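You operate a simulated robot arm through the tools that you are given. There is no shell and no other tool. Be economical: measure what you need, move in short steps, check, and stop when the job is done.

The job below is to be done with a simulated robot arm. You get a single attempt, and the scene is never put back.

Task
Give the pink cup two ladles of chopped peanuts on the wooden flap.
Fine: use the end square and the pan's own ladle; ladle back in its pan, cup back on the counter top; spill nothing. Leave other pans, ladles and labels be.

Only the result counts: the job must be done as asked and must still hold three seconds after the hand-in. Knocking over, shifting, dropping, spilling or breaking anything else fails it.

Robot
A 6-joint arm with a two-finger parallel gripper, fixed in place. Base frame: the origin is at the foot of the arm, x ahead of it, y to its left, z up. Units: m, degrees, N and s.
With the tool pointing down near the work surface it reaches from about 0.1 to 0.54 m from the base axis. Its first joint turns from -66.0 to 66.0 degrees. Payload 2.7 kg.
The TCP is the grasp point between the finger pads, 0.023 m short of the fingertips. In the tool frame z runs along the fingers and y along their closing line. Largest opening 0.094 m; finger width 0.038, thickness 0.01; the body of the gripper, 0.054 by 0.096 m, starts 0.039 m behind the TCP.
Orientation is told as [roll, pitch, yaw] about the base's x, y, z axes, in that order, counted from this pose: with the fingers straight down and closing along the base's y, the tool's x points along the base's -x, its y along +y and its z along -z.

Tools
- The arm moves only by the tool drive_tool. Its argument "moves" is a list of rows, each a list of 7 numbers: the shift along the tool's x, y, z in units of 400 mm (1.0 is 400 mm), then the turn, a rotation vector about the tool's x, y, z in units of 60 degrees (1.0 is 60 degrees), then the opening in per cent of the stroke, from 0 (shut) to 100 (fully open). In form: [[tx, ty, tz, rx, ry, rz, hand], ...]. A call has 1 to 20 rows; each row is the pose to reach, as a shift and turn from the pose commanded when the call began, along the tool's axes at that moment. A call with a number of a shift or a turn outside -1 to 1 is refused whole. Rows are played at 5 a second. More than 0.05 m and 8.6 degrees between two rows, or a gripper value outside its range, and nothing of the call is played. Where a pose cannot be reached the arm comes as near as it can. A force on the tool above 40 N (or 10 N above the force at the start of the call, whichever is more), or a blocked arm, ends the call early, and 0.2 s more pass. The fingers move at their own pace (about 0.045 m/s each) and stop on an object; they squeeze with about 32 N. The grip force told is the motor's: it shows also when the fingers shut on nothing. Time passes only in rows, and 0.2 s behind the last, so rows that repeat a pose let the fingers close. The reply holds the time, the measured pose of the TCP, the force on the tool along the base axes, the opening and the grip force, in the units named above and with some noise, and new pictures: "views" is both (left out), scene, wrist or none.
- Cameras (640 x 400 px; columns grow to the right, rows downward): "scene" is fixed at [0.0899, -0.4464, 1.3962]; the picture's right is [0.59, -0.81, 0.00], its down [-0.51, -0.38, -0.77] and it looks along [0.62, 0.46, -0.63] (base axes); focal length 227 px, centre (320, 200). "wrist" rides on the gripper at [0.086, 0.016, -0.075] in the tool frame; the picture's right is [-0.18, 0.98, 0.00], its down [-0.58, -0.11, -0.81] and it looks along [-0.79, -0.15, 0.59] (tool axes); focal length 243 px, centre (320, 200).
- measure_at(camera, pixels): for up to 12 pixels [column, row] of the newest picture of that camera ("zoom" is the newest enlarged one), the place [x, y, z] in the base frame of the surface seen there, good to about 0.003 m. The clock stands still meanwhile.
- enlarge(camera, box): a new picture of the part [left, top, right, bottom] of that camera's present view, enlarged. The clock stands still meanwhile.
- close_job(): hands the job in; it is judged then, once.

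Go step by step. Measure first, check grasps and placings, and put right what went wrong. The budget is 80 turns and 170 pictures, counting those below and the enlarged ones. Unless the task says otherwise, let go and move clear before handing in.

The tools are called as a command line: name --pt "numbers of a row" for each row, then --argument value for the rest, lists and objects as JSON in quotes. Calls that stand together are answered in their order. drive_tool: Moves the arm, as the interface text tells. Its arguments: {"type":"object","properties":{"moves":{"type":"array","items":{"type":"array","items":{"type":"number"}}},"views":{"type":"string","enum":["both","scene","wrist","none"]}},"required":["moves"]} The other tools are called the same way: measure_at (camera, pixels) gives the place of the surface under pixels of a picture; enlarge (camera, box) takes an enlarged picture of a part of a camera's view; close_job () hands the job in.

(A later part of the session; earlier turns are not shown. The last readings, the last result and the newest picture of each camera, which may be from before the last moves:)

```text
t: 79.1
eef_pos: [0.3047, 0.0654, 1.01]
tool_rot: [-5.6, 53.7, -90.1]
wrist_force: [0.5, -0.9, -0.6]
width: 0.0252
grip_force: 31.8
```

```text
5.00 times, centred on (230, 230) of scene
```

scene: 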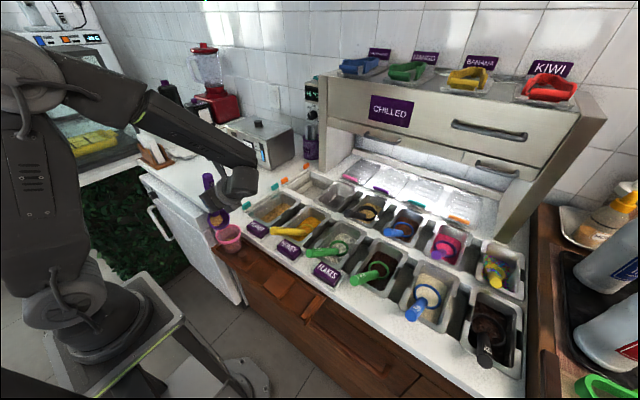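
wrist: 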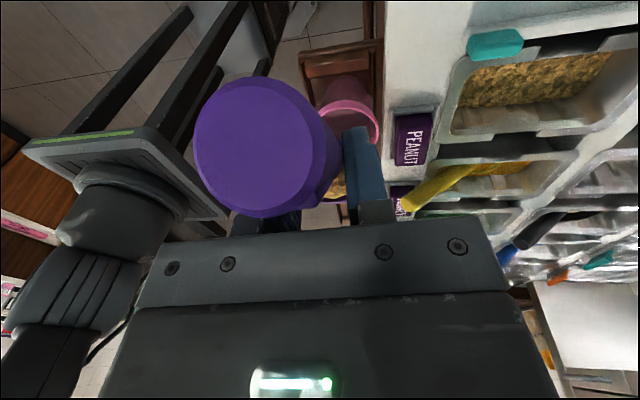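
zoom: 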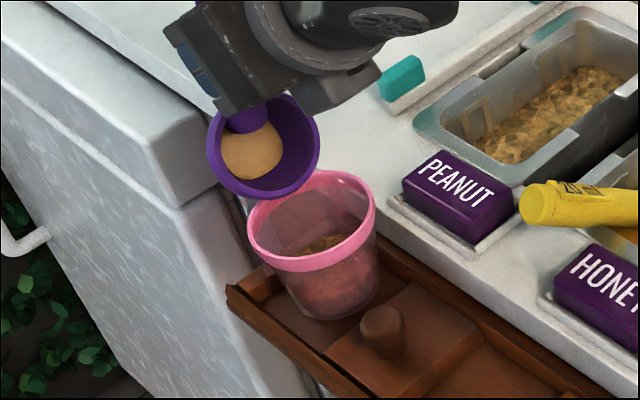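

The bowl is back to its bare smooth-bottom look, the cup holds peanuts and nothing is spilled. I'll level the ladle and carry it back over the peanut pan.

drive_tool --pt "0.02 0.0016 0.021 0 -0.1327 0.0128 5" --pt "0.04 0.0032 0.042 0 -0.265 0.0256 5" --pt "0.06 0.0048 0.063 0 -0.398 0.0384 5" --pt "0.079 0.0065 0.084 0 -0.531 0.0512 5" --pt "0.099 0.008 0.105 0 -0.663 0.064 5" --pt "0.119 0.0097 0.126 0 -0.796 0.0768 5" --pt "0.1388 0.0113 0.147 0 -0.929 0.0896 5" --pt "0.1388 0.0113 0.147 0 -0.929 0.0896 5" --views "none"

drive_tool --pt "-0.024 0.024 -0.001 -0.0062 -0.0107 -0.11 5" --pt "-0.048 0.049 -0.002 -0.0124 -0.0213 -0.221 5" --pt "-0.072 0.073 -0.003 -0.0187 -0.032 -0.332 5" --pt "-0.096 0.097 -0.004 -0.025 -0.0427 -0.442 5" --pt "-0.12 0.122 -0.005 -0.031 -0.0533 -0.553 5" --pt "-0.1437 0.146 -0.006 -0.0373 -0.064 -0.663 5" --views "none"

drive_tool --pt "-0.0245 0.013 0 -0.0062 -0.0107 -0.11 5" --pt "-0.049 0.026 0 -0.0124 -0.0213 -0.221 5" --pt "-0.0735 0.039 0 -0.0187 -0.032 -0.332 5" --pt "-0.098 0.052 0 -0.025 -0.0427 -0.442 5" --pt "-0.1225 0.0655 0 -0.031 -0.0533 -0.553 5" --pt "-0.147 0.0786 0.001 -0.0373 -0.064 -0.663 5" --pt "-0.147 0.0786 0.001 -0.0373 -0.064 -0.663 5" --views "both"

enlarge --camera "scene" --box '[225, 155, 315, 225]'

```text
t: 80.9
eef_pos: [0.304, 0.1432, 1.0193]
tool_rot: [-5.5, -2.3, -89.9]
wrist_force: [0.8, 0.7, -0.4]
width: 0.0251
grip_force: 31.9
```

```text
t: 82.3
eef_pos: [0.3601, 0.0864, 1.0203]
tool_rot: [-4.8, -2.4, -49.8]
wrist_force: [-0.7, 0.2, 0.3]
width: 0.0252
grip_force: 32.5
```

```text
t: 83.9
eef_pos: [0.4237, 0.0619, 1.0163]
tool_rot: [-4.6, -3.0, -9.8]
wrist_force: [-0.4, -0.2, -1.4]
width: 0.0252
grip_force: 32.0
```

scene: 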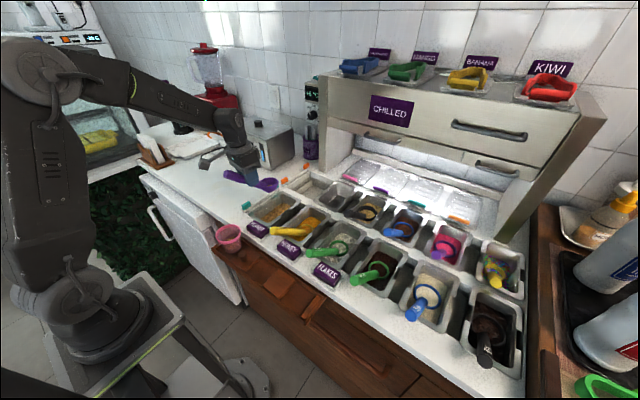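
wrist: 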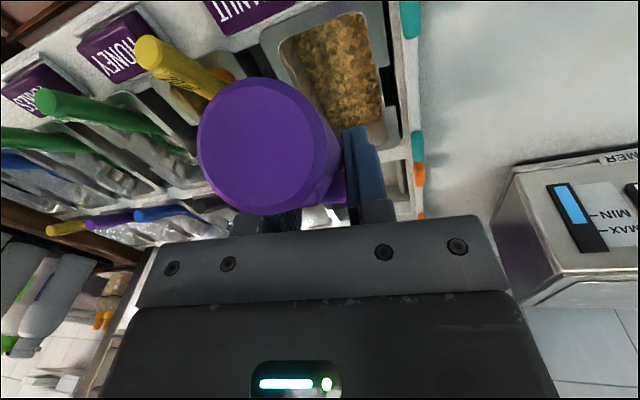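

```text
5.71 times, centred on (270, 190) of scene
```

zoom: 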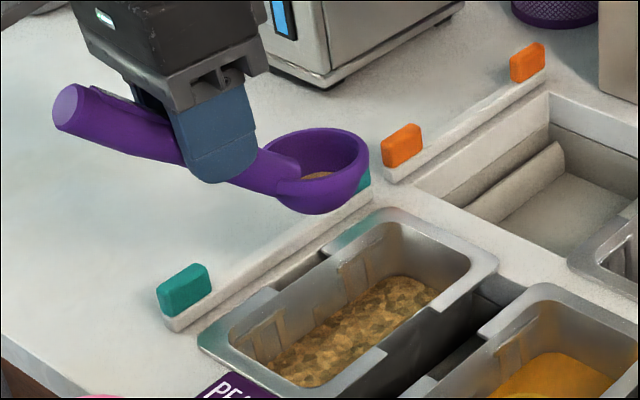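

Back above the pan with an empty bowl. I'll measure the bowl rim and the remaining peanut surface.

measure_at --camera "zoom" --pixels '[[262, 155], [367, 160], [315, 129], [300, 205], [325, 178], [290, 365], [340, 340], [390, 310], [420, 292], [360, 310], [280, 345], [465, 245]]'

```text
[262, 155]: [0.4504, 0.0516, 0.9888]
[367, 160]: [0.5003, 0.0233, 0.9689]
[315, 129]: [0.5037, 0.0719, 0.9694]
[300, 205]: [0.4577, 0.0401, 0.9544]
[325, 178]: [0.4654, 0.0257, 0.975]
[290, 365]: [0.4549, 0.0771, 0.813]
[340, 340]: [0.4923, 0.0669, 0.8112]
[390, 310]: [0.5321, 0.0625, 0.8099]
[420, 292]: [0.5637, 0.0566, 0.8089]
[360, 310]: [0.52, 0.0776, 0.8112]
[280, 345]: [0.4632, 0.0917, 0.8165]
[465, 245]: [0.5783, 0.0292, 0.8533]
```

The peanut surface is ≈0.811 and the bowl centre is (0.484,0.050,0.971). I'll do the same kind of sweep just above the floor for the second ladle.

drive_tool --pt "-0.0058 0.0024 0.03 0 0.1326 -0.0107 5" --pt "-0.014 0.005 0.0628 0 0.265 -0.0213 5" --pt "-0.0235 0.0088 0.1108 0 0.398 -0.032 5" --pt "-0.035 0.0129 0.1623 0 0.531 -0.0427 5" --pt "-0.0475 0.0172 0.2173 0 0.664 -0.0533 5" --pt "-0.0578 0.021 0.265 0 0.731 -0.0587 5" --pt "-0.0568 0.0227 0.286 0 0.731 -0.0587 5" --pt "-0.1068 0.0278 0.2893 0 0.731 -0.0587 5" --pt "-0.1518 0.0328 0.2915 0 0.731 -0.0587 5" --pt "-0.1915 0.0378 0.293 0 0.731 -0.0587 5" --pt "-0.1878 0.0383 0.2978 0 0.598 -0.048 5" --pt "-0.1778 0.0387 0.3033 0 0.465 -0.0373 5" --pt "-0.1573 0.0389 0.3055 0 0.332 -0.0267 5" --pt "-0.1313 0.0388 0.303 0 0.199 -0.016 5" --pt "-0.1028 0.0384 0.2955 0 0.0665 -0.0053 5" --pt "-0.073 0.0369 0.2755 0 -0.0665 0.0053 5" --pt "-0.057 0.0309 0.1998 0 -0.0665 0.0053 5" --pt "-0.0355 0.0259 0.1363 0 -0.0665 0.0053 5" --pt "0.014 0.0174 0.122 0 -0.0665 0.0053 5" --pt "0.014 0.0174 0.122 0 -0.0665 0.0053 5" --views "scene"

enlarge --camera "scene" --box '[235, 170, 315, 225]'

```text
t: 88.1
eef_pos: [0.4197, 0.0652, 0.9686]
tool_rot: [-4.5, -7.0, -9.8]
wrist_force: [-0.8, -0.3, -0.6]
width: 0.0253
grip_force: 32.0
```

scene: 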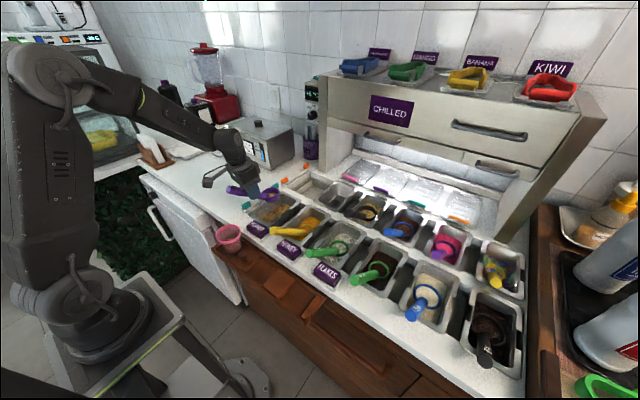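

```text
7.27 times, centred on (275, 198) of scene
```

zoom: 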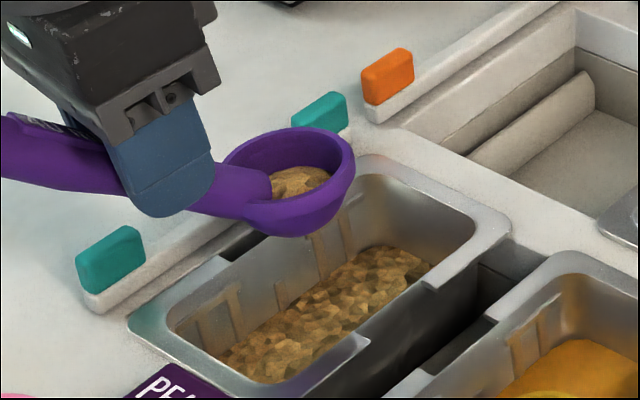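

About 40% full this time; scoops evidently accumulate. I'll measure the rim for any slip and repeat the sweep.

measure_at --camera "zoom" --pixels '[[223, 160], [354, 165], [295, 130], [250, 225], [300, 182], [325, 178], [290, 170], [310, 210], [285, 340], [360, 295], [400, 265]]'

```text
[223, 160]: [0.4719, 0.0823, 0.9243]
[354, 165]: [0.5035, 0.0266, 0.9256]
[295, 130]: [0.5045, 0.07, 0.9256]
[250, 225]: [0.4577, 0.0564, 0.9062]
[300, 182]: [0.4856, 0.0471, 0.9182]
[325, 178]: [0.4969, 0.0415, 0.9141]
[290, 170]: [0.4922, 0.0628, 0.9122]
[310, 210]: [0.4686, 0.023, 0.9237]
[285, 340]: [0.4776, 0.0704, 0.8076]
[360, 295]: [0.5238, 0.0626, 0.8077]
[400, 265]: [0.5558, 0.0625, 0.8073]
```

The rim is level at ≈0.925 with contents at ≈0.915, about half full, and the grip is good. I'll sweep again slightly deeper.

drive_tool --pt "-0.0027 0.0012 0.0151 0 0.133 -0.0104 5" --pt "-0.0078 0.0025 0.0328 0 0.266 -0.0208 5" --pt "-0.0138 0.005 0.0665 0 0.399 -0.0312 5" --pt "-0.0215 0.0078 0.1036 0 0.532 -0.0416 5" --pt "-0.031 0.0105 0.1393 0 0.665 -0.052 5" --pt "-0.045 0.0125 0.1665 0 0.748 -0.0585 5" --pt "-0.087 0.0152 0.1738 0 0.748 -0.0585 5" --pt "-0.1315 0.0202 0.179 0 0.748 -0.0585 5" --pt "-0.1763 0.0252 0.184 0 0.748 -0.0585 5" --pt "-0.178 0.0282 0.1913 0 0.615 -0.048 5" --pt "-0.1658 0.029 0.2 0 0.482 -0.0377 5" --pt "-0.1438 0.0297 0.2055 0 0.349 -0.0273 5" --pt "-0.1195 0.03 0.206 0 0.216 -0.0169 5" --pt "-0.0915 0.0297 0.1988 0 0.083 -0.0065 5" --pt "-0.0648 0.0283 0.1783 0 -0.033 0.0026 5" --pt "-0.0543 0.0223 0.0993 0 -0.033 0.0026 5" --pt "-0.0298 0.0174 0.0335 0 -0.033 0.0026 5" --pt "0.0045 0.012 0.0042 0 -0.033 0.0026 5" --pt "0.0045 0.012 0.0042 0 -0.033 0.0026 5" --views "scene"

enlarge --camera "scene" --box '[235, 170, 315, 225]'

```text
t: 92.1
eef_pos: [0.4182, 0.0694, 0.9676]
tool_rot: [-4.5, -9.0, -9.9]
wrist_force: [-0.3, 0.3, -1.6]
width: 0.0254
grip_force: 32.1
```

scene: 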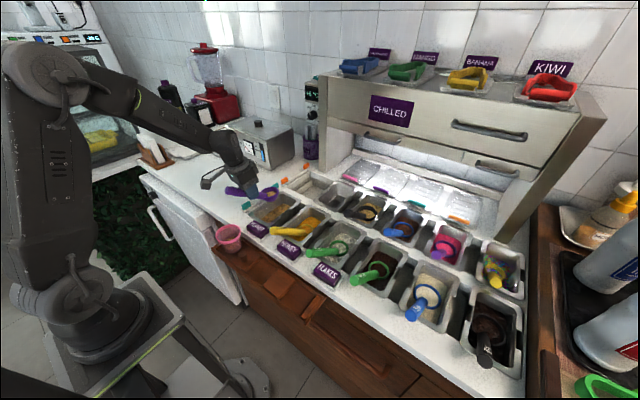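

```text
7.27 times, centred on (275, 198) of scene
```

zoom: 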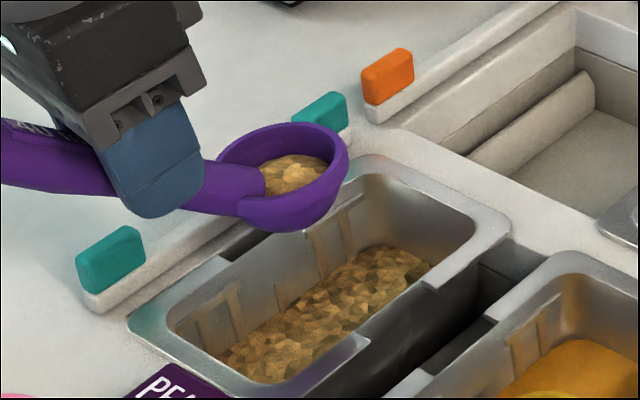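

It is fuller, about two thirds. I'll measure again for one more top-up sweep.

measure_at --camera "zoom" --pixels '[[218, 155], [348, 165], [290, 125], [305, 208], [295, 172], [315, 175], [280, 160], [300, 190]]'

```text
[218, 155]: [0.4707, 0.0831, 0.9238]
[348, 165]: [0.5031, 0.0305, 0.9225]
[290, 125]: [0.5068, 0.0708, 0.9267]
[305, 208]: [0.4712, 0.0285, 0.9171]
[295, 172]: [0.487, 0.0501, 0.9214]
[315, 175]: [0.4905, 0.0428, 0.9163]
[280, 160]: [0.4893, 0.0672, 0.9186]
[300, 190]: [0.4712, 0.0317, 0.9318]
```

The rim is at ≈0.9225 with contents ≈0.917–0.921. One more sweep should bring it to full.

drive_tool --pt "-0.0028 -0.0015 0.0143 0 0.133 -0.0104 5" --pt "-0.008 -0.0028 0.0315 0 0.266 -0.0208 5" --pt "-0.0138 -0.0028 0.0648 0 0.399 -0.0312 5" --pt "-0.021 -0.0025 0.1023 0 0.532 -0.0416 5" --pt "-0.0283 0 0.1378 0 0.665 -0.052 5" --pt "-0.053 0.0019 0.1628 0 0.798 -0.0624 5" --pt "-0.0973 0.007 0.1715 0 0.798 -0.0624 5" --pt "-0.1418 0.012 0.1785 0 0.798 -0.0624 5" --pt "-0.1863 0.017 0.185 0 0.798 -0.0624 5" --pt "-0.1845 0.0224 0.1885 0 0.665 -0.052 5" --pt "-0.1708 0.023 0.195 0 0.532 -0.0416 5" --pt "-0.149 0.0238 0.2015 0 0.399 -0.0312 5" --pt "-0.1228 0.0242 0.2028 0 0.266 -0.0208 5" --pt "-0.093 0.024 0.1943 0 0.133 -0.0104 5" --pt "-0.068 0.0224 0.1703 0 0.033 -0.0026 5" --pt "-0.0603 0.0163 0.0908 0 0.033 -0.0026 5" --pt "-0.038 0.0115 0.0243 0 0.033 -0.0026 5" --pt "-0.005 0.0075 -0.0055 0 0.033 -0.0026 5" --pt "-0.005 0.0075 -0.0055 0 0.033 -0.0026 5" --views "scene"

enlarge --camera "scene" --box '[235, 170, 315, 225]'

```text
t: 96.1
eef_pos: [0.4233, 0.0754, 0.969]
tool_rot: [-4.6, -7.0, -9.9]
wrist_force: [0.5, 0.6, -0.3]
width: 0.0252
grip_force: 31.8
```

scene: 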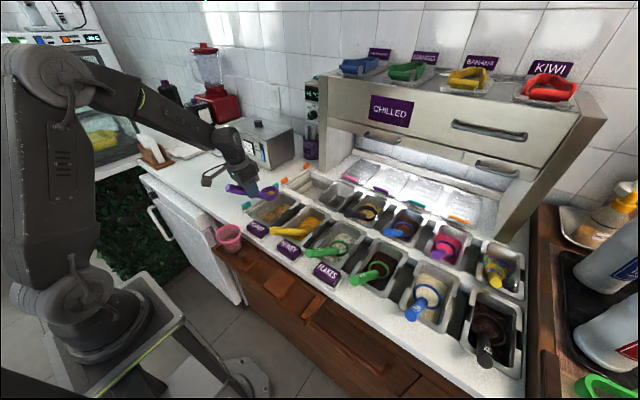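

```text
7.27 times, centred on (275, 198) of scene
```

zoom: 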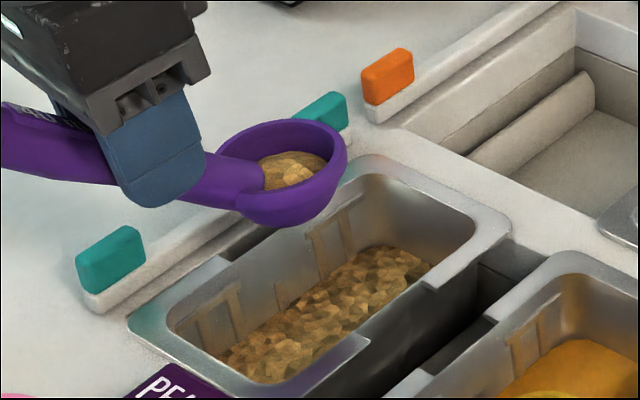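

The bowl is still only about two thirds full and y has drifted a bit. I'll measure the rim attitude and surface before a better sweep.

measure_at --camera "zoom" --pixels '[[217, 155], [346, 160], [290, 121], [300, 205], [335, 190], [290, 172], [315, 170], [278, 160], [290, 335], [360, 290], [405, 262], [265, 128]]'

enlarge --camera "scene" --box '[258, 182, 283, 202]'

```text
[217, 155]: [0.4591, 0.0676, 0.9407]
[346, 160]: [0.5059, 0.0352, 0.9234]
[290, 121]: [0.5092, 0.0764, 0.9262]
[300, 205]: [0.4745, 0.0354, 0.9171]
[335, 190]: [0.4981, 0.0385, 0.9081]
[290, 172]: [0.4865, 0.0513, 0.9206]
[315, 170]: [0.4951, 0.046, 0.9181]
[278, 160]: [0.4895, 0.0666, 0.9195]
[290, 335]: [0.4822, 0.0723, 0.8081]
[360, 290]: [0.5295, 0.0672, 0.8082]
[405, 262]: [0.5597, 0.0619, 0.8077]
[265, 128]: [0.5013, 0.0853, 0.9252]
```

```text
16.00 times, centred on (270, 192) of scene
```

zoom: 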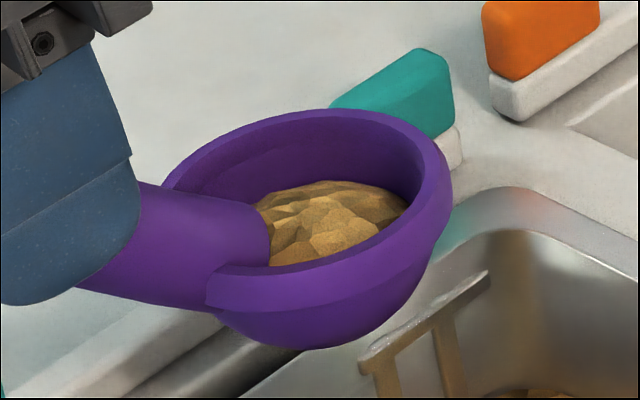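

The rim is lip-up about 8°, y has drifted to 0.058 and the surface is at 0.808. One more sweep, recentred at y≈0.05 and pressed to the floor with a little more tilt.

drive_tool --pt "-0.0035 -0.0088 0.0163 0 0.133 -0.0107 5" --pt "-0.0098 -0.0175 0.0358 0 0.266 -0.0213 5" --pt "-0.0163 -0.026 0.071 0 0.399 -0.032 5" --pt "-0.0245 -0.023 0.1088 0 0.532 -0.0427 5" --pt "-0.032 -0.0203 0.1455 0 0.665 -0.0533 5" --pt "-0.0583 -0.019 0.163 0 0.798 -0.064 5" --pt "-0.086 -0.0145 0.1748 0 0.864 -0.0693 5" --pt "-0.123 -0.0095 0.1813 0 0.864 -0.0693 5" --pt "-0.1603 -0.0045 0.1858 0 0.864 -0.0693 5" --pt "-0.1973 0 0.1898 0 0.864 -0.0693 5" --pt "-0.1963 0.003 0.192 0 0.731 -0.0587 5" --pt "-0.1833 0.0075 0.1963 0 0.598 -0.048 5" --pt "-0.1635 0.008 0.2005 0 0.465 -0.0373 5" --pt "-0.1388 0.0085 0.2023 0 0.332 -0.0267 5" --pt "-0.112 0.0085 0.1998 0 0.199 -0.016 5" --pt "-0.0873 0.0055 0.175 0 0.1 -0.008 5" --pt "-0.077 -0.0033 0.0935 0 0.1 -0.008 5" --pt "-0.049 -0.0143 0.0155 0 0.1 -0.008 5" --pt "-0.018 -0.0183 -0.0388 0 0.1 -0.008 5" --pt "-0.018 -0.0183 -0.0388 0 0.1 -0.008 5" --views "scene"

enlarge --camera "scene" --box '[235, 170, 315, 225]'

```text
t: 100.3
eef_pos: [0.426, 0.0667, 0.9859]
tool_rot: [-4.5, -1.0, -9.9]
wrist_force: [0.4, 0.0, -0.6]
width: 0.0252
grip_force: 31.8
out of reach, approached as far as the arm can: row 10
```

scene: 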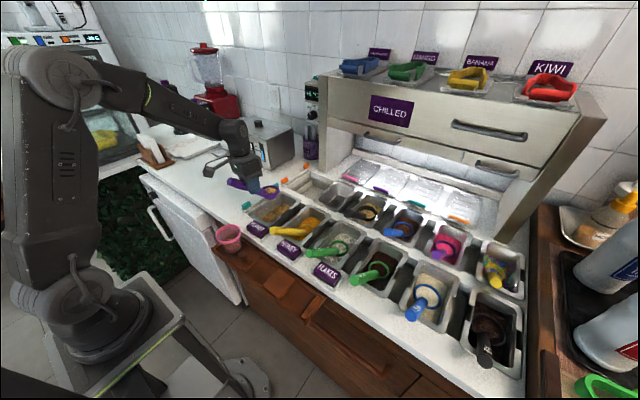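

```text
7.27 times, centred on (275, 198) of scene
```

zoom: 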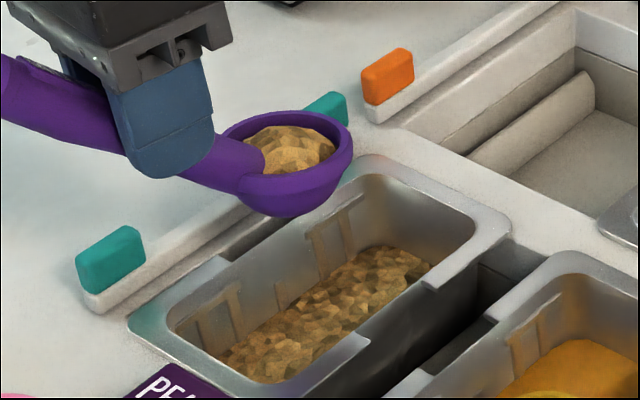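

The bowl is now full with a dome (zoom (292,150)). I'll measure before lifting and carrying.

measure_at --camera "zoom" --pixels '[[224, 135], [351, 150], [295, 112], [310, 190], [270, 205], [292, 150], [315, 150], [270, 140], [300, 170], [290, 335], [360, 290], [405, 262]]'

```text
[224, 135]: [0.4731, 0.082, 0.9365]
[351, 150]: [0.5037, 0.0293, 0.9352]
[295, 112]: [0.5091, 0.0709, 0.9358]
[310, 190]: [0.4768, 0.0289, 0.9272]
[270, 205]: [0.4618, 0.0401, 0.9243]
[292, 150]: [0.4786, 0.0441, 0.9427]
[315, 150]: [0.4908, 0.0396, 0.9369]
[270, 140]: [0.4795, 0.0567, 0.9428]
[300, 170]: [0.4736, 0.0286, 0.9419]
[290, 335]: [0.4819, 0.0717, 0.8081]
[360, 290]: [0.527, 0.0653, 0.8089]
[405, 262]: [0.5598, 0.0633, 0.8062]
```

It is full: rim level at 0.936, dome 0.943. I'll lift slowly and carry in two gentle legs to the pouring place.

drive_tool --pt "-0.0004 -0.0016 -0.02 0 0 0 5" --pt "-0.0008 -0.0035 -0.045 0 0 0 5" --pt "-0.0012 -0.0055 -0.07 0 0 0 5" --pt "-0.0015 -0.0066 -0.0847 0 0 0 5" --pt "-0.0015 -0.0066 -0.0847 0 0 0 5" --views "none"

drive_tool --pt "0.012 0.003 -0.0004 0.0009 0.004 0.05 5" --pt "0.04 0.008 -0.001 0.0028 0.013 0.166 5" --pt "0.07 0.0135 -0.002 0.0048 0.0223 0.285 5" --pt "0.1 0.019 -0.003 0.0068 0.0312 0.398 5" --pt "0.13 0.0245 -0.004 0.009 0.0415 0.53 5" --pt "0.152 0.029 -0.0047 0.0106 0.0487 0.622 5" --pt "0.1628 0.0307 -0.005 0.0113 0.052 0.665 5" --pt "0.1628 0.0307 -0.005 0.0113 0.052 0.665 5" --views "none"

drive_tool --pt "0.015 -0.0015 0 0.0009 0.004 0.05 5" --pt "0.05 -0.005 0 0.0028 0.013 0.166 5" --pt "0.09 -0.009 -0.001 0.0048 0.0223 0.285 5" --pt "0.13 -0.013 -0.001 0.0068 0.0312 0.398 5" --pt "0.168 -0.017 -0.0015 0.009 0.0415 0.53 5" --pt "0.197 -0.02 -0.002 0.0106 0.0487 0.622 5" --pt "0.2075 -0.0212 -0.002 0.0113 0.052 0.665 5" --pt "0.2075 -0.0212 -0.002 0.0113 0.052 0.665 5" --views "scene"

enlarge --camera "scene" --box '[180, 180, 280, 260]'

```text
t: 101.5
eef_pos: [0.426, 0.0663, 1.0197]
tool_rot: [-4.5, -1.0, -9.9]
wrist_force: [0.6, -0.2, -0.7]
width: 0.0254
grip_force: 32.0
```

```text
t: 103.3
eef_pos: [0.3644, 0.0908, 1.0204]
tool_rot: [-4.5, -1.1, -50.1]
wrist_force: [0.2, 0.7, -1.2]
width: 0.0254
grip_force: 31.7
```

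```text
t: 105.1
eef_pos: [0.3049, 0.1489, 1.0191]
tool_rot: [-4.5, -0.9, -90.0]
wrist_force: [-0.6, 0.5, -0.4]
width: 0.0256
grip_force: 31.3
```

scene: 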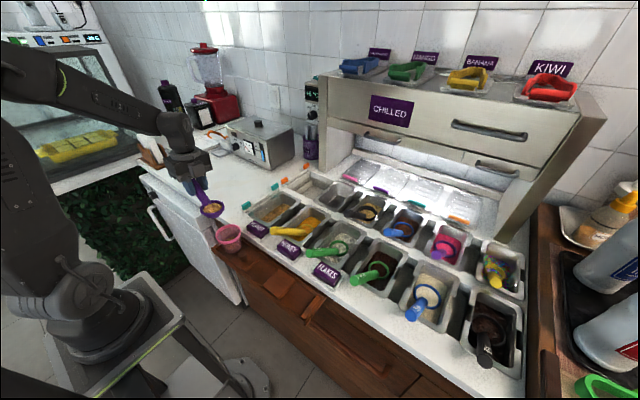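

```text
5.00 times, centred on (230, 220) of scene
```

zoom: 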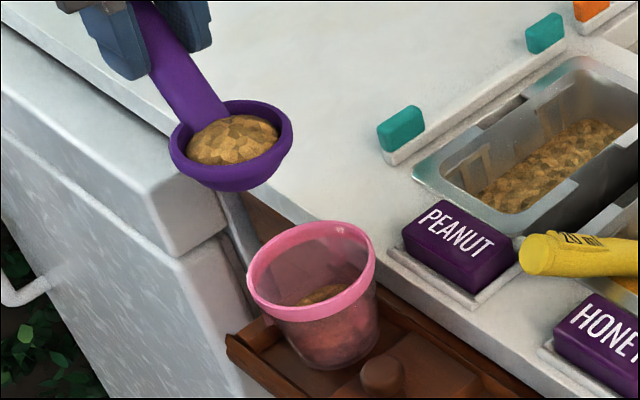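

The position matches the first pour, and the load is intact. I'll tip gradually again.

drive_tool --pt "0.001 0.0114 0.0494 0 0 0 5" --pt "-0.0008 0.0156 0.103 0 0 0 5" --pt "-0.0008 0.0156 0.103 0 0 0 5" --pt "-0.02 0.014 0.0825 0 0.133 -0.0104 5" --pt "-0.0433 0.0126 0.0648 0 0.266 -0.0208 5" --pt "-0.0703 0.0114 0.0505 0 0.399 -0.0312 5" --pt "-0.1003 0.0105 0.0393 0 0.532 -0.0416 5" --pt "-0.1003 0.0105 0.0393 0 0.532 -0.0416 5" --pt "-0.1325 0.0099 0.0323 0 0.665 -0.052 5" --pt "-0.1325 0.0099 0.0323 0 0.665 -0.052 5" --pt "-0.1668 0.0095 0.0285 0 0.798 -0.0624 5" --pt "-0.1668 0.0095 0.0285 0 0.798 -0.0624 5" --pt "-0.2025 0.0095 0.0285 0 0.9305 -0.0728 5" --pt "-0.2025 0.0095 0.0285 0 0.9305 -0.0728 5" --views "scene"

enlarge --camera "scene" --box '[180, 190, 280, 270]'

```text
t: 108.1
eef_pos: [0.3087, 0.066, 1.0097]
tool_rot: [-4.4, 55.0, -89.9]
wrist_force: [0.2, 0.6, -0.7]
width: 0.0257
grip_force: 31.9
```

scene: 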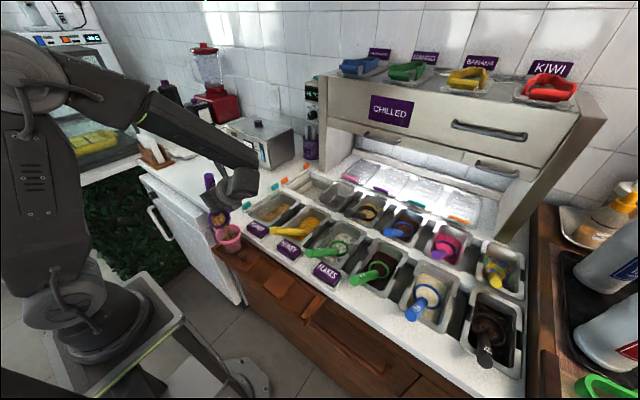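

```text
5.00 times, centred on (230, 230) of scene
```

zoom: 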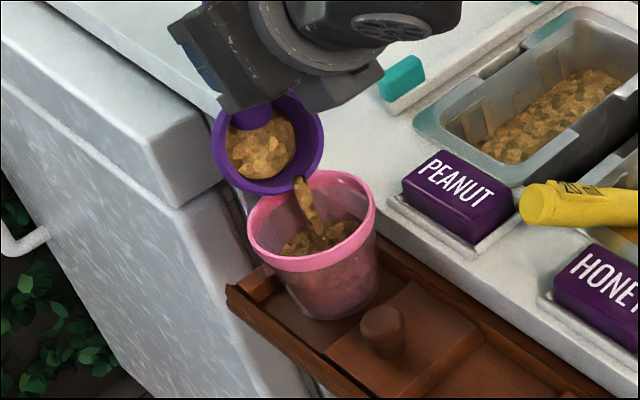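

The stream goes into the cup. I'll continue slowly to 102°, within reach.

drive_tool --pt "0 0 0 0 0 0 5" --pt "-0.0223 -0.0022 -0.028 0 0.133 -0.0104 5" --pt "-0.0223 -0.0022 -0.028 0 0.133 -0.0104 5" --pt "-0.0223 -0.0022 -0.028 0 0.133 -0.0104 5" --pt "-0.0488 -0.0043 -0.0538 0 0.266 -0.0208 5" --pt "-0.0488 -0.0043 -0.0538 0 0.266 -0.0208 5" --pt "-0.0488 -0.0043 -0.0538 0 0.266 -0.0208 5" --pt "-0.078 -0.006 -0.0765 0 0.399 -0.0312 5" --pt "-0.078 -0.006 -0.0765 0 0.399 -0.0312 5" --pt "-0.078 -0.006 -0.0765 0 0.399 -0.0312 5" --pt "-0.109 -0.0077 -0.0963 0 0.532 -0.0416 5" --pt "-0.109 -0.0077 -0.0963 0 0.532 -0.0416 5" --pt "-0.109 -0.0077 -0.0963 0 0.532 -0.0416 5" --pt "-0.1415 -0.009 -0.1128 0 0.665 -0.052 5" --pt "-0.1415 -0.009 -0.1128 0 0.665 -0.052 5" --pt "-0.1663 -0.0098 -0.1218 0 0.764 -0.0598 5" --pt "-0.1663 -0.0098 -0.1218 0 0.764 -0.0598 5" --pt "-0.1663 -0.0098 -0.1218 0 0.764 -0.0598 5" --pt "-0.1663 -0.0098 -0.1218 0 0.764 -0.0598 5" --views "scene"

enlarge --camera "scene" --box '[180, 190, 280, 270]'

```text
t: 112.1
eef_pos: [0.3079, -0.0108, 0.9822]
tool_rot: [175.4, 79.1, 90.0]
wrist_force: [0.8, 0.3, -1.6]
width: 0.0253
grip_force: 32.2
```

scene: 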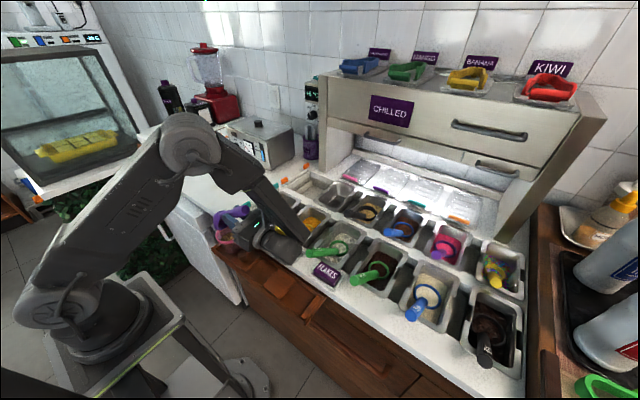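

```text
5.00 times, centred on (230, 230) of scene
```

zoom: 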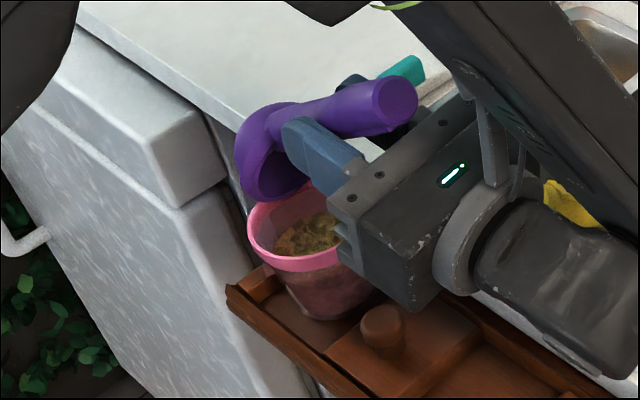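

The pour looks complete with peanuts in the cup at zoom (305,240). I'll turn back along the path and check the bowl.

drive_tool --pt "0.03 0.002 0.028 0 -0.0997 0.0078 5" --pt "0.0413 0.005 0.0625 0 -0.2326 0.0182 5" --pt "0.0485 0.0077 0.0985 0 -0.3656 0.0286 5" --pt "0.052 0.0106 0.1353 0 -0.4985 0.039 5" --pt "0.0523 0.0135 0.172 0 -0.6314 0.0494 5" --pt "0.0473 0.0162 0.2075 0 -0.7644 0.0598 5" --pt "0.04 0.0189 0.2425 0 -0.8973 0.0702 5" --pt "0.04 0.0189 0.2425 0 -0.8973 0.0702 5" --views "scene"

enlarge --camera "scene" --box '[180, 190, 280, 270]'

```text
t: 113.9
eef_pos: [0.3079, 0.0811, 1.0176]
tool_rot: [-4.4, 46.9, -89.9]
wrist_force: [-0.2, 0.2, -0.4]
width: 0.0256
grip_force: 32.4
```

scene: 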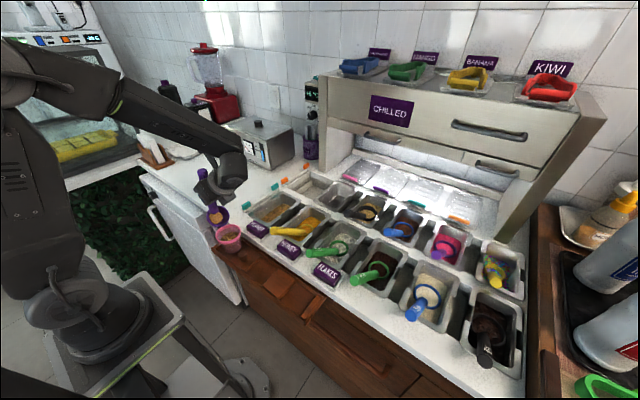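

```text
5.00 times, centred on (230, 230) of scene
```

zoom: 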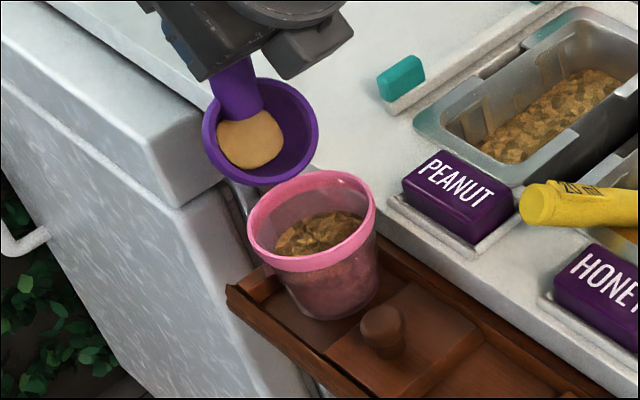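

The bowl is empty and the cup holds both ladles, with no spill visible. I'll level the ladle and carry it back over its pan.

drive_tool --pt "0.02 0 0.02 0 -0.133 0.0104 5" --pt "0.04 0 0.04 0 -0.266 0.0208 5" --pt "0.06 0.001 0.06 0 -0.399 0.0312 5" --pt "0.08 0.001 0.08 0 -0.532 0.0416 5" --pt "0.1 0.002 0.1 0 -0.665 0.052 5" --pt "0.119 0.002 0.1205 0 -0.798 0.0624 5" --pt "0.119 0.002 0.1205 0 -0.798 0.0624 5" --views "none"

drive_tool --pt "-0.0244 0.0245 -0.0015 -0.0018 -0.0087 -0.111 5" --pt "-0.0488 0.049 -0.003 -0.0036 -0.0173 -0.222 5" --pt "-0.0732 0.0735 -0.0045 -0.0054 -0.026 -0.333 5" --pt "-0.0975 0.098 -0.006 -0.0071 -0.0347 -0.443 5" --pt "-0.122 0.1225 -0.0075 -0.009 -0.0433 -0.554 5" --pt "-0.1463 0.147 -0.009 -0.0107 -0.052 -0.665 5" --views "none"

drive_tool --pt "-0.0243 0.0133 -0.0007 -0.0018 -0.0087 -0.111 5" --pt "-0.0486 0.0267 -0.0013 -0.0036 -0.0173 -0.222 5" --pt "-0.0729 0.04 -0.002 -0.0054 -0.026 -0.333 5" --pt "-0.0972 0.0533 -0.0027 -0.0071 -0.0347 -0.443 5" --pt "-0.1215 0.0667 -0.0033 -0.009 -0.0433 -0.554 5" --pt "-0.1458 0.08 -0.004 -0.0107 -0.052 -0.665 5" --pt "-0.1458 0.08 -0.004 -0.0107 -0.052 -0.665 5" --views "both"

enlarge --camera "scene" --box '[225, 155, 315, 225]'

```text
t: 115.5
eef_pos: [0.3049, 0.1488, 1.0192]
tool_rot: [-4.4, -1.1, -89.9]
wrist_force: [-0.3, 1.4, -0.5]
width: 0.0256
grip_force: 32.8
```

```text
t: 116.9
eef_pos: [0.3651, 0.0913, 1.0197]
tool_rot: [-4.5, -1.0, -49.8]
wrist_force: [0.7, 0.1, -1.2]
width: 0.025
grip_force: 32.2
```

```text
t: 118.5
eef_pos: [0.4257, 0.0666, 1.0188]
tool_rot: [-4.6, -0.9, -9.8]
wrist_force: [-0.1, 0.1, -0.7]
width: 0.0255
grip_force: 31.7
```

scene: 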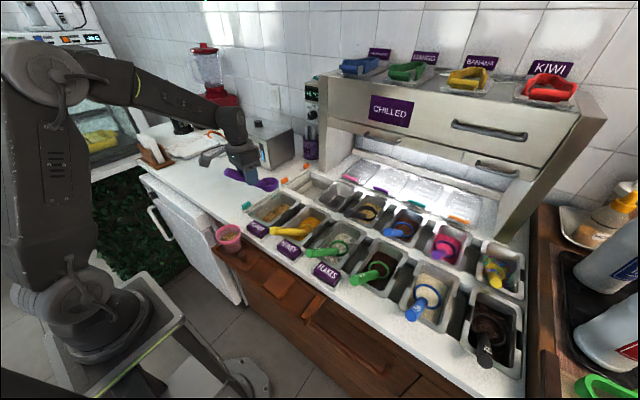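
wrist: 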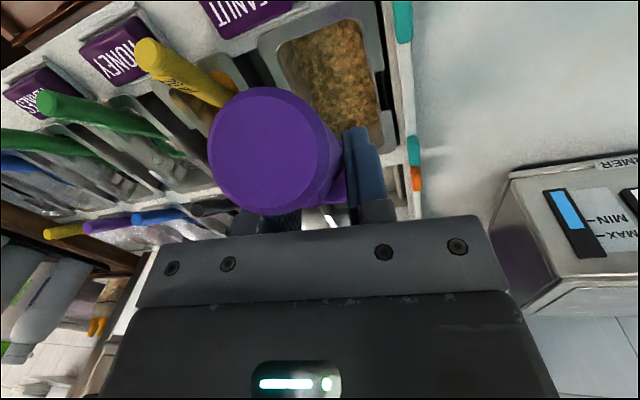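

```text
5.71 times, centred on (270, 190) of scene
```

zoom: 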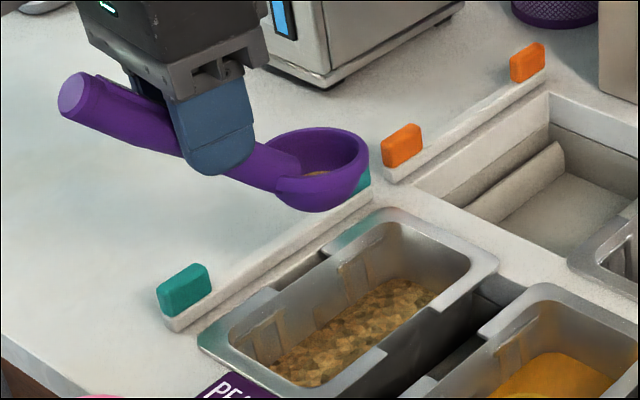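

The ladle is level and empty above the pan. I'll lower it with the bowl centred near (0.52,0.050) so the fingers clear the pan's front rim.

drive_tool --pt "-0.04 0 0.0006 0 0 0 5" --pt "-0.08 0 0.0013 0 0 0 5" --pt "-0.079 0.0056 0.07 0 0 0 5" --pt "-0.0775 0.0112 0.14 0 0 0 5" --pt "-0.0765 0.017 0.21 0 0 0 5" --pt "-0.0755 0.0225 0.28 0 0 0 5" --pt "-0.075 0.0255 0.32 0 0 0 5" --pt "-0.0745 0.028 0.348 0 0 0 5" --pt "-0.0745 0.028 0.348 0 0 0 5" --views "both"

enlarge --camera "scene" --box '[225, 165, 315, 235]'

```text
t: 120.5
eef_pos: [0.458, 0.0594, 0.8809]
tool_rot: [-4.6, -1.0, -9.9]
wrist_force: [-0.5, -0.2, -0.2]
width: 0.0253
grip_force: 32.1
```

scene: 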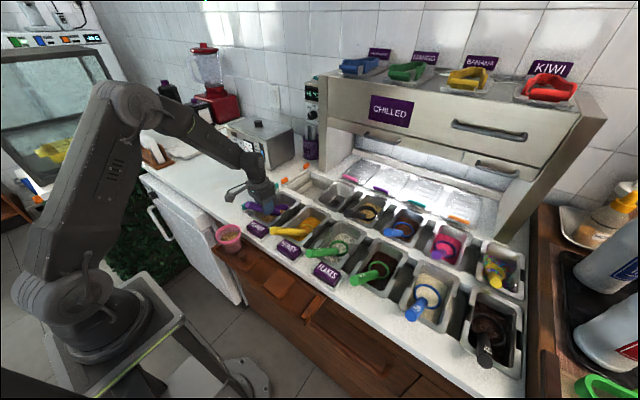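
wrist: 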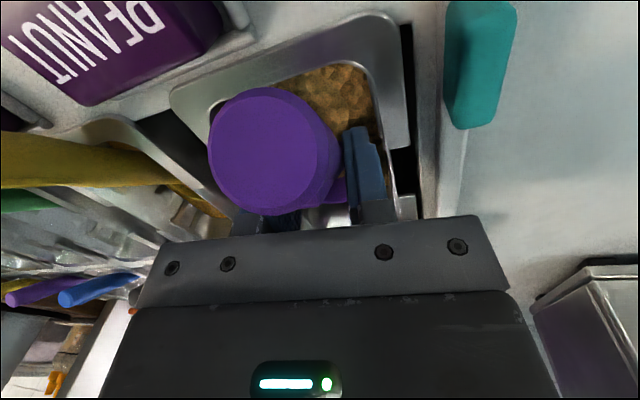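

```text
5.71 times, centred on (270, 200) of scene
```

zoom: 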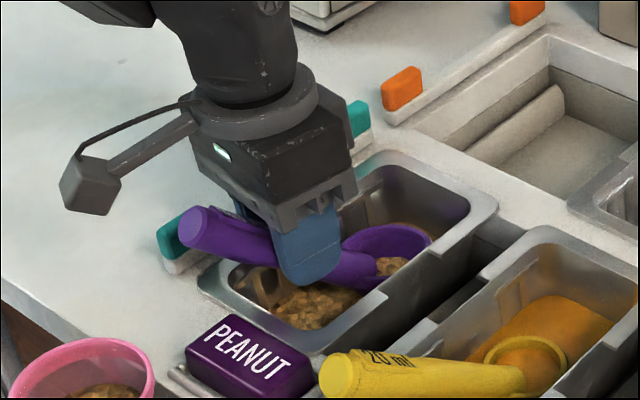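

The bowl is in the peanuts with no contact force yet. I'll ease down 5 mm.

drive_tool --pt "0 0.0004 0.005 0 0 0 5" --pt "0 0.0008 0.01 0 0 0 5" --pt "0 0.001 0.014 0 0 0 5" --pt "0 0.001 0.014 0 0 0 5" --views "none"

```text
t: 121.5
eef_pos: [0.4598, 0.0605, 0.8764]
tool_rot: [-4.5, -1.1, -9.8]
wrist_force: [-0.9, -1.2, 8.9]
width: 0.0255
grip_force: 32.1
```

Light contact (9 N), so the bowl rests on the floor. I'll open narrowly to release.

drive_tool --pt "0 0 0 0 0 0 38" --pt "0 0 0 0 0 0 38" --pt "0 0 0 0 0 0 38" --pt "0 0 0 0 0 0 38" --views "both"

enlarge --camera "scene" --box '[225, 165, 315, 235]'

```text
t: 122.5
eef_pos: [0.4571, 0.0601, 0.8751]
tool_rot: [-4.6, -1.0, -9.9]
wrist_force: [-0.6, -1.3, -1.0]
width: 0.0356
grip_force: 0.1
```

scene: 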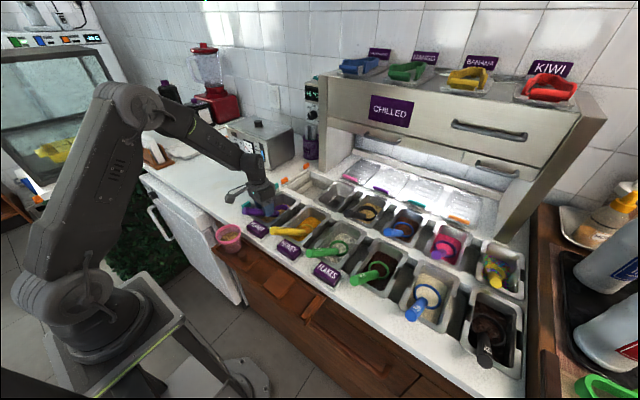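
wrist: 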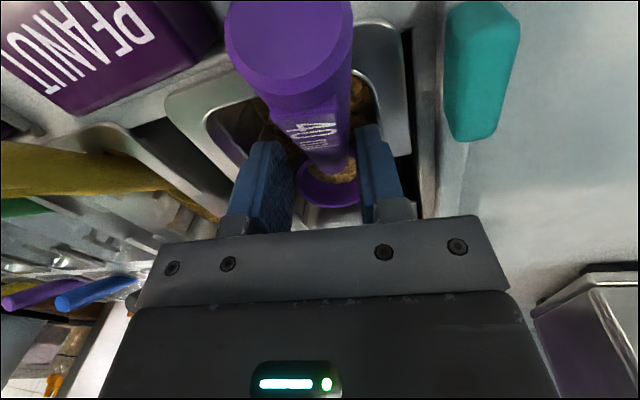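

```text
5.71 times, centred on (270, 200) of scene
```

zoom: 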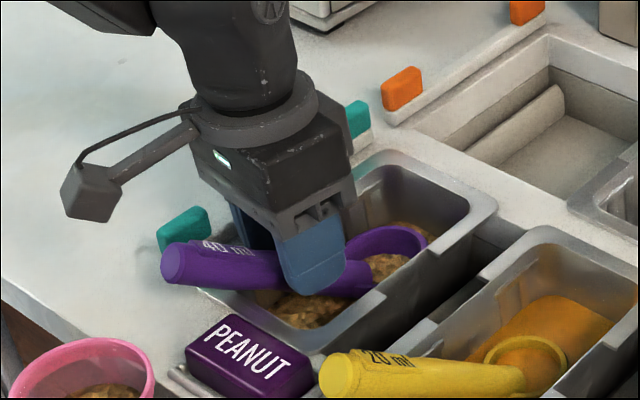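

Released: the ladle has settled with its handle on the pan rim, as at the start. I'll rise straight up.

drive_tool --pt "-0.0004 -0.002 -0.025 0 0 0 38" --pt "-0.001 -0.004 -0.06 0 0 0 38" --pt "-0.002 -0.01 -0.13 0 0 0 38" --pt "-0.004 -0.018 -0.23 0 0 0 38" --pt "-0.005 -0.026 -0.33 0 0 0 38" --pt "-0.006 -0.034 -0.43 0 0 0 38" --pt "-0.006 -0.034 -0.43 0 0 0 38" --views "both"

enlarge --camera "scene" --box '[200, 165, 320, 255]'

```text
t: 124.1
eef_pos: [0.46, 0.0603, 1.0467]
tool_rot: [-4.6, -0.9, -9.8]
wrist_force: [0.1, 1.0, 0.3]
width: 0.036
grip_force: 0.1
```

scene: 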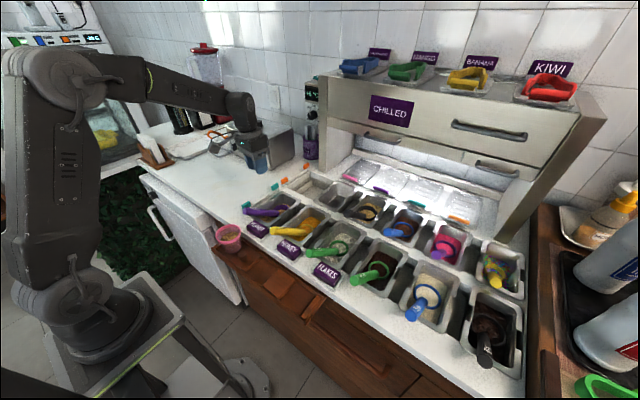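
wrist: 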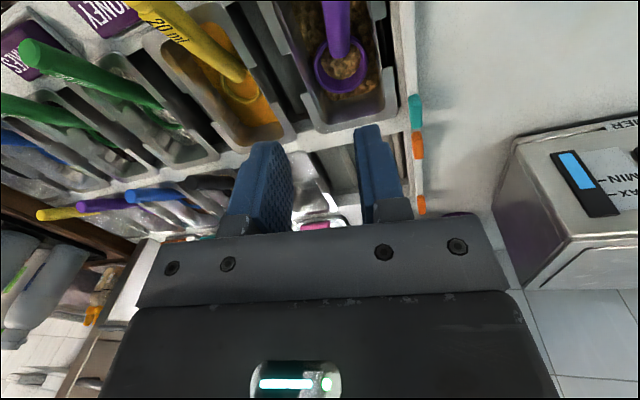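

```text
4.44 times, centred on (260, 210) of scene
```

zoom: 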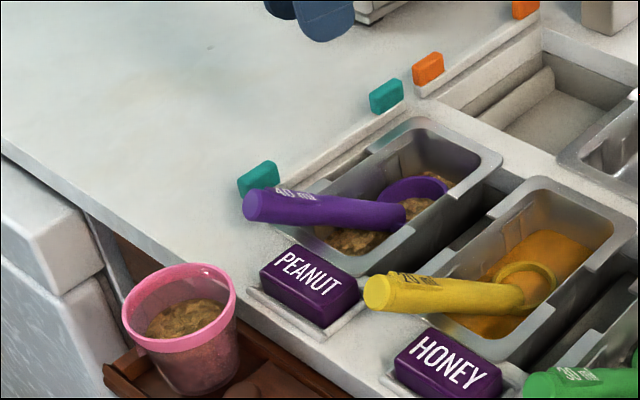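

Everything is in place: the ladle lies in its pan and the cup is in the end square with peanuts. Next I'll go above the cup, straighten the gripper and open it.

drive_tool --pt "0.09 -0.02 0 -0.02 0.004 -0.04 88" --pt "0.19 -0.04 0.02 -0.04 0.008 -0.08 88" --pt "0.285 -0.06 0.05 -0.06 0.012 -0.12 88" --pt "0.381 -0.08 0.0755 -0.077 0.015 -0.163 88" --pt "0.381 -0.08 0.0755 -0.077 0.015 -0.163 88" --pt "0.381 -0.08 0.0755 -0.077 0.015 -0.163 88" --views "wrist"

enlarge --camera "scene" --box '[190, 200, 280, 270]'

```text
t: 125.5
eef_pos: [0.3046, 0.0529, 1.0161]
tool_rot: [0.0, 0.4, -0.1]
wrist_force: [0.0, -0.2, -0.2]
width: 0.0826
grip_force: 0.1
```

wrist: 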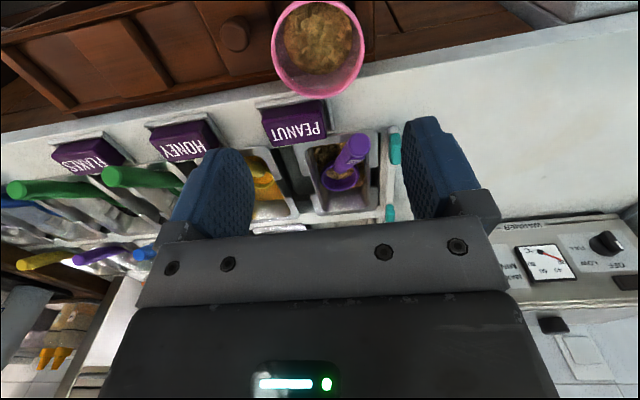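

```text
5.71 times, centred on (235, 235) of scene
```

zoom: 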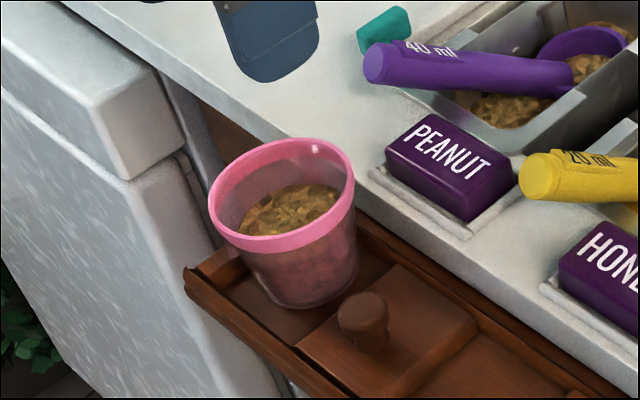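

The cup holds a generous layer of peanuts and nothing has spilled on the flap. I'll measure the rim for the grasp.

measure_at --camera "wrist" --pixels '[[274, 45], [362, 40], [320, 94], [318, 40], [355, 150]]'

measure_at --camera "zoom" --pixels '[[211, 200], [353, 180], [280, 248], [285, 140], [290, 205], [372, 60], [385, 25]]'

```text
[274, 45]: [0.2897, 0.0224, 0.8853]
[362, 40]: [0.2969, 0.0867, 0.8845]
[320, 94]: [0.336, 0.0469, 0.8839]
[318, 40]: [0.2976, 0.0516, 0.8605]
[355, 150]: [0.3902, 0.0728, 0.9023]
```

```text
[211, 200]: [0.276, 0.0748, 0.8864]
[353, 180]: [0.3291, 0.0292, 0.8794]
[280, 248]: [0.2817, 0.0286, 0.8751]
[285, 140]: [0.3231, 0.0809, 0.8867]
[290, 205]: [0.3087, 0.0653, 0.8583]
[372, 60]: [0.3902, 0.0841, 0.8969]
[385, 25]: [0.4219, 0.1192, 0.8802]
```

The cup centre is (0.302,0.053), with contents at z≈0.859, well below the rim at 0.885. I'll descend and grip the rim.

drive_tool --pt "0.003 0 0.1 0 0 0 88" --pt "0.005 0 0.2 0 0 0 88" --pt "0.005 0 0.29 0 0 0 88" --pt "0.005 0 0.347 0 0 0 88" --pt "0.005 0 0.347 0 0 0 60" --pt "0.005 0 0.347 0 0 0 60" --pt "0.005 0 0.347 0 0 0 60" --pt "0.005 0 0.347 0 0 0 60" --views "wrist"

```text
t: 127.3
eef_pos: [0.2985, 0.0526, 0.8776]
tool_rot: [0.0, 0.3, -0.3]
wrist_force: [0.4, 0.1, 0.4]
width: 0.0698
grip_force: 31.8
```

wrist: 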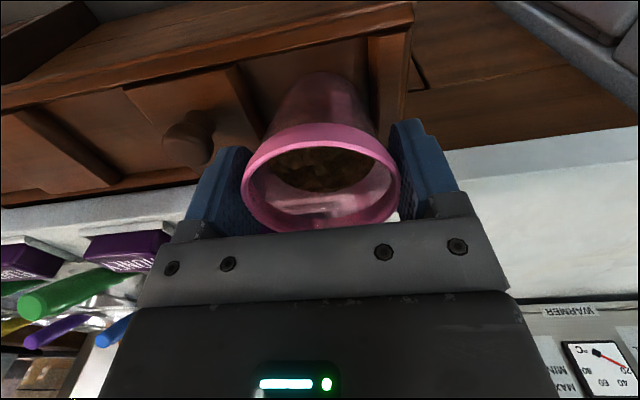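

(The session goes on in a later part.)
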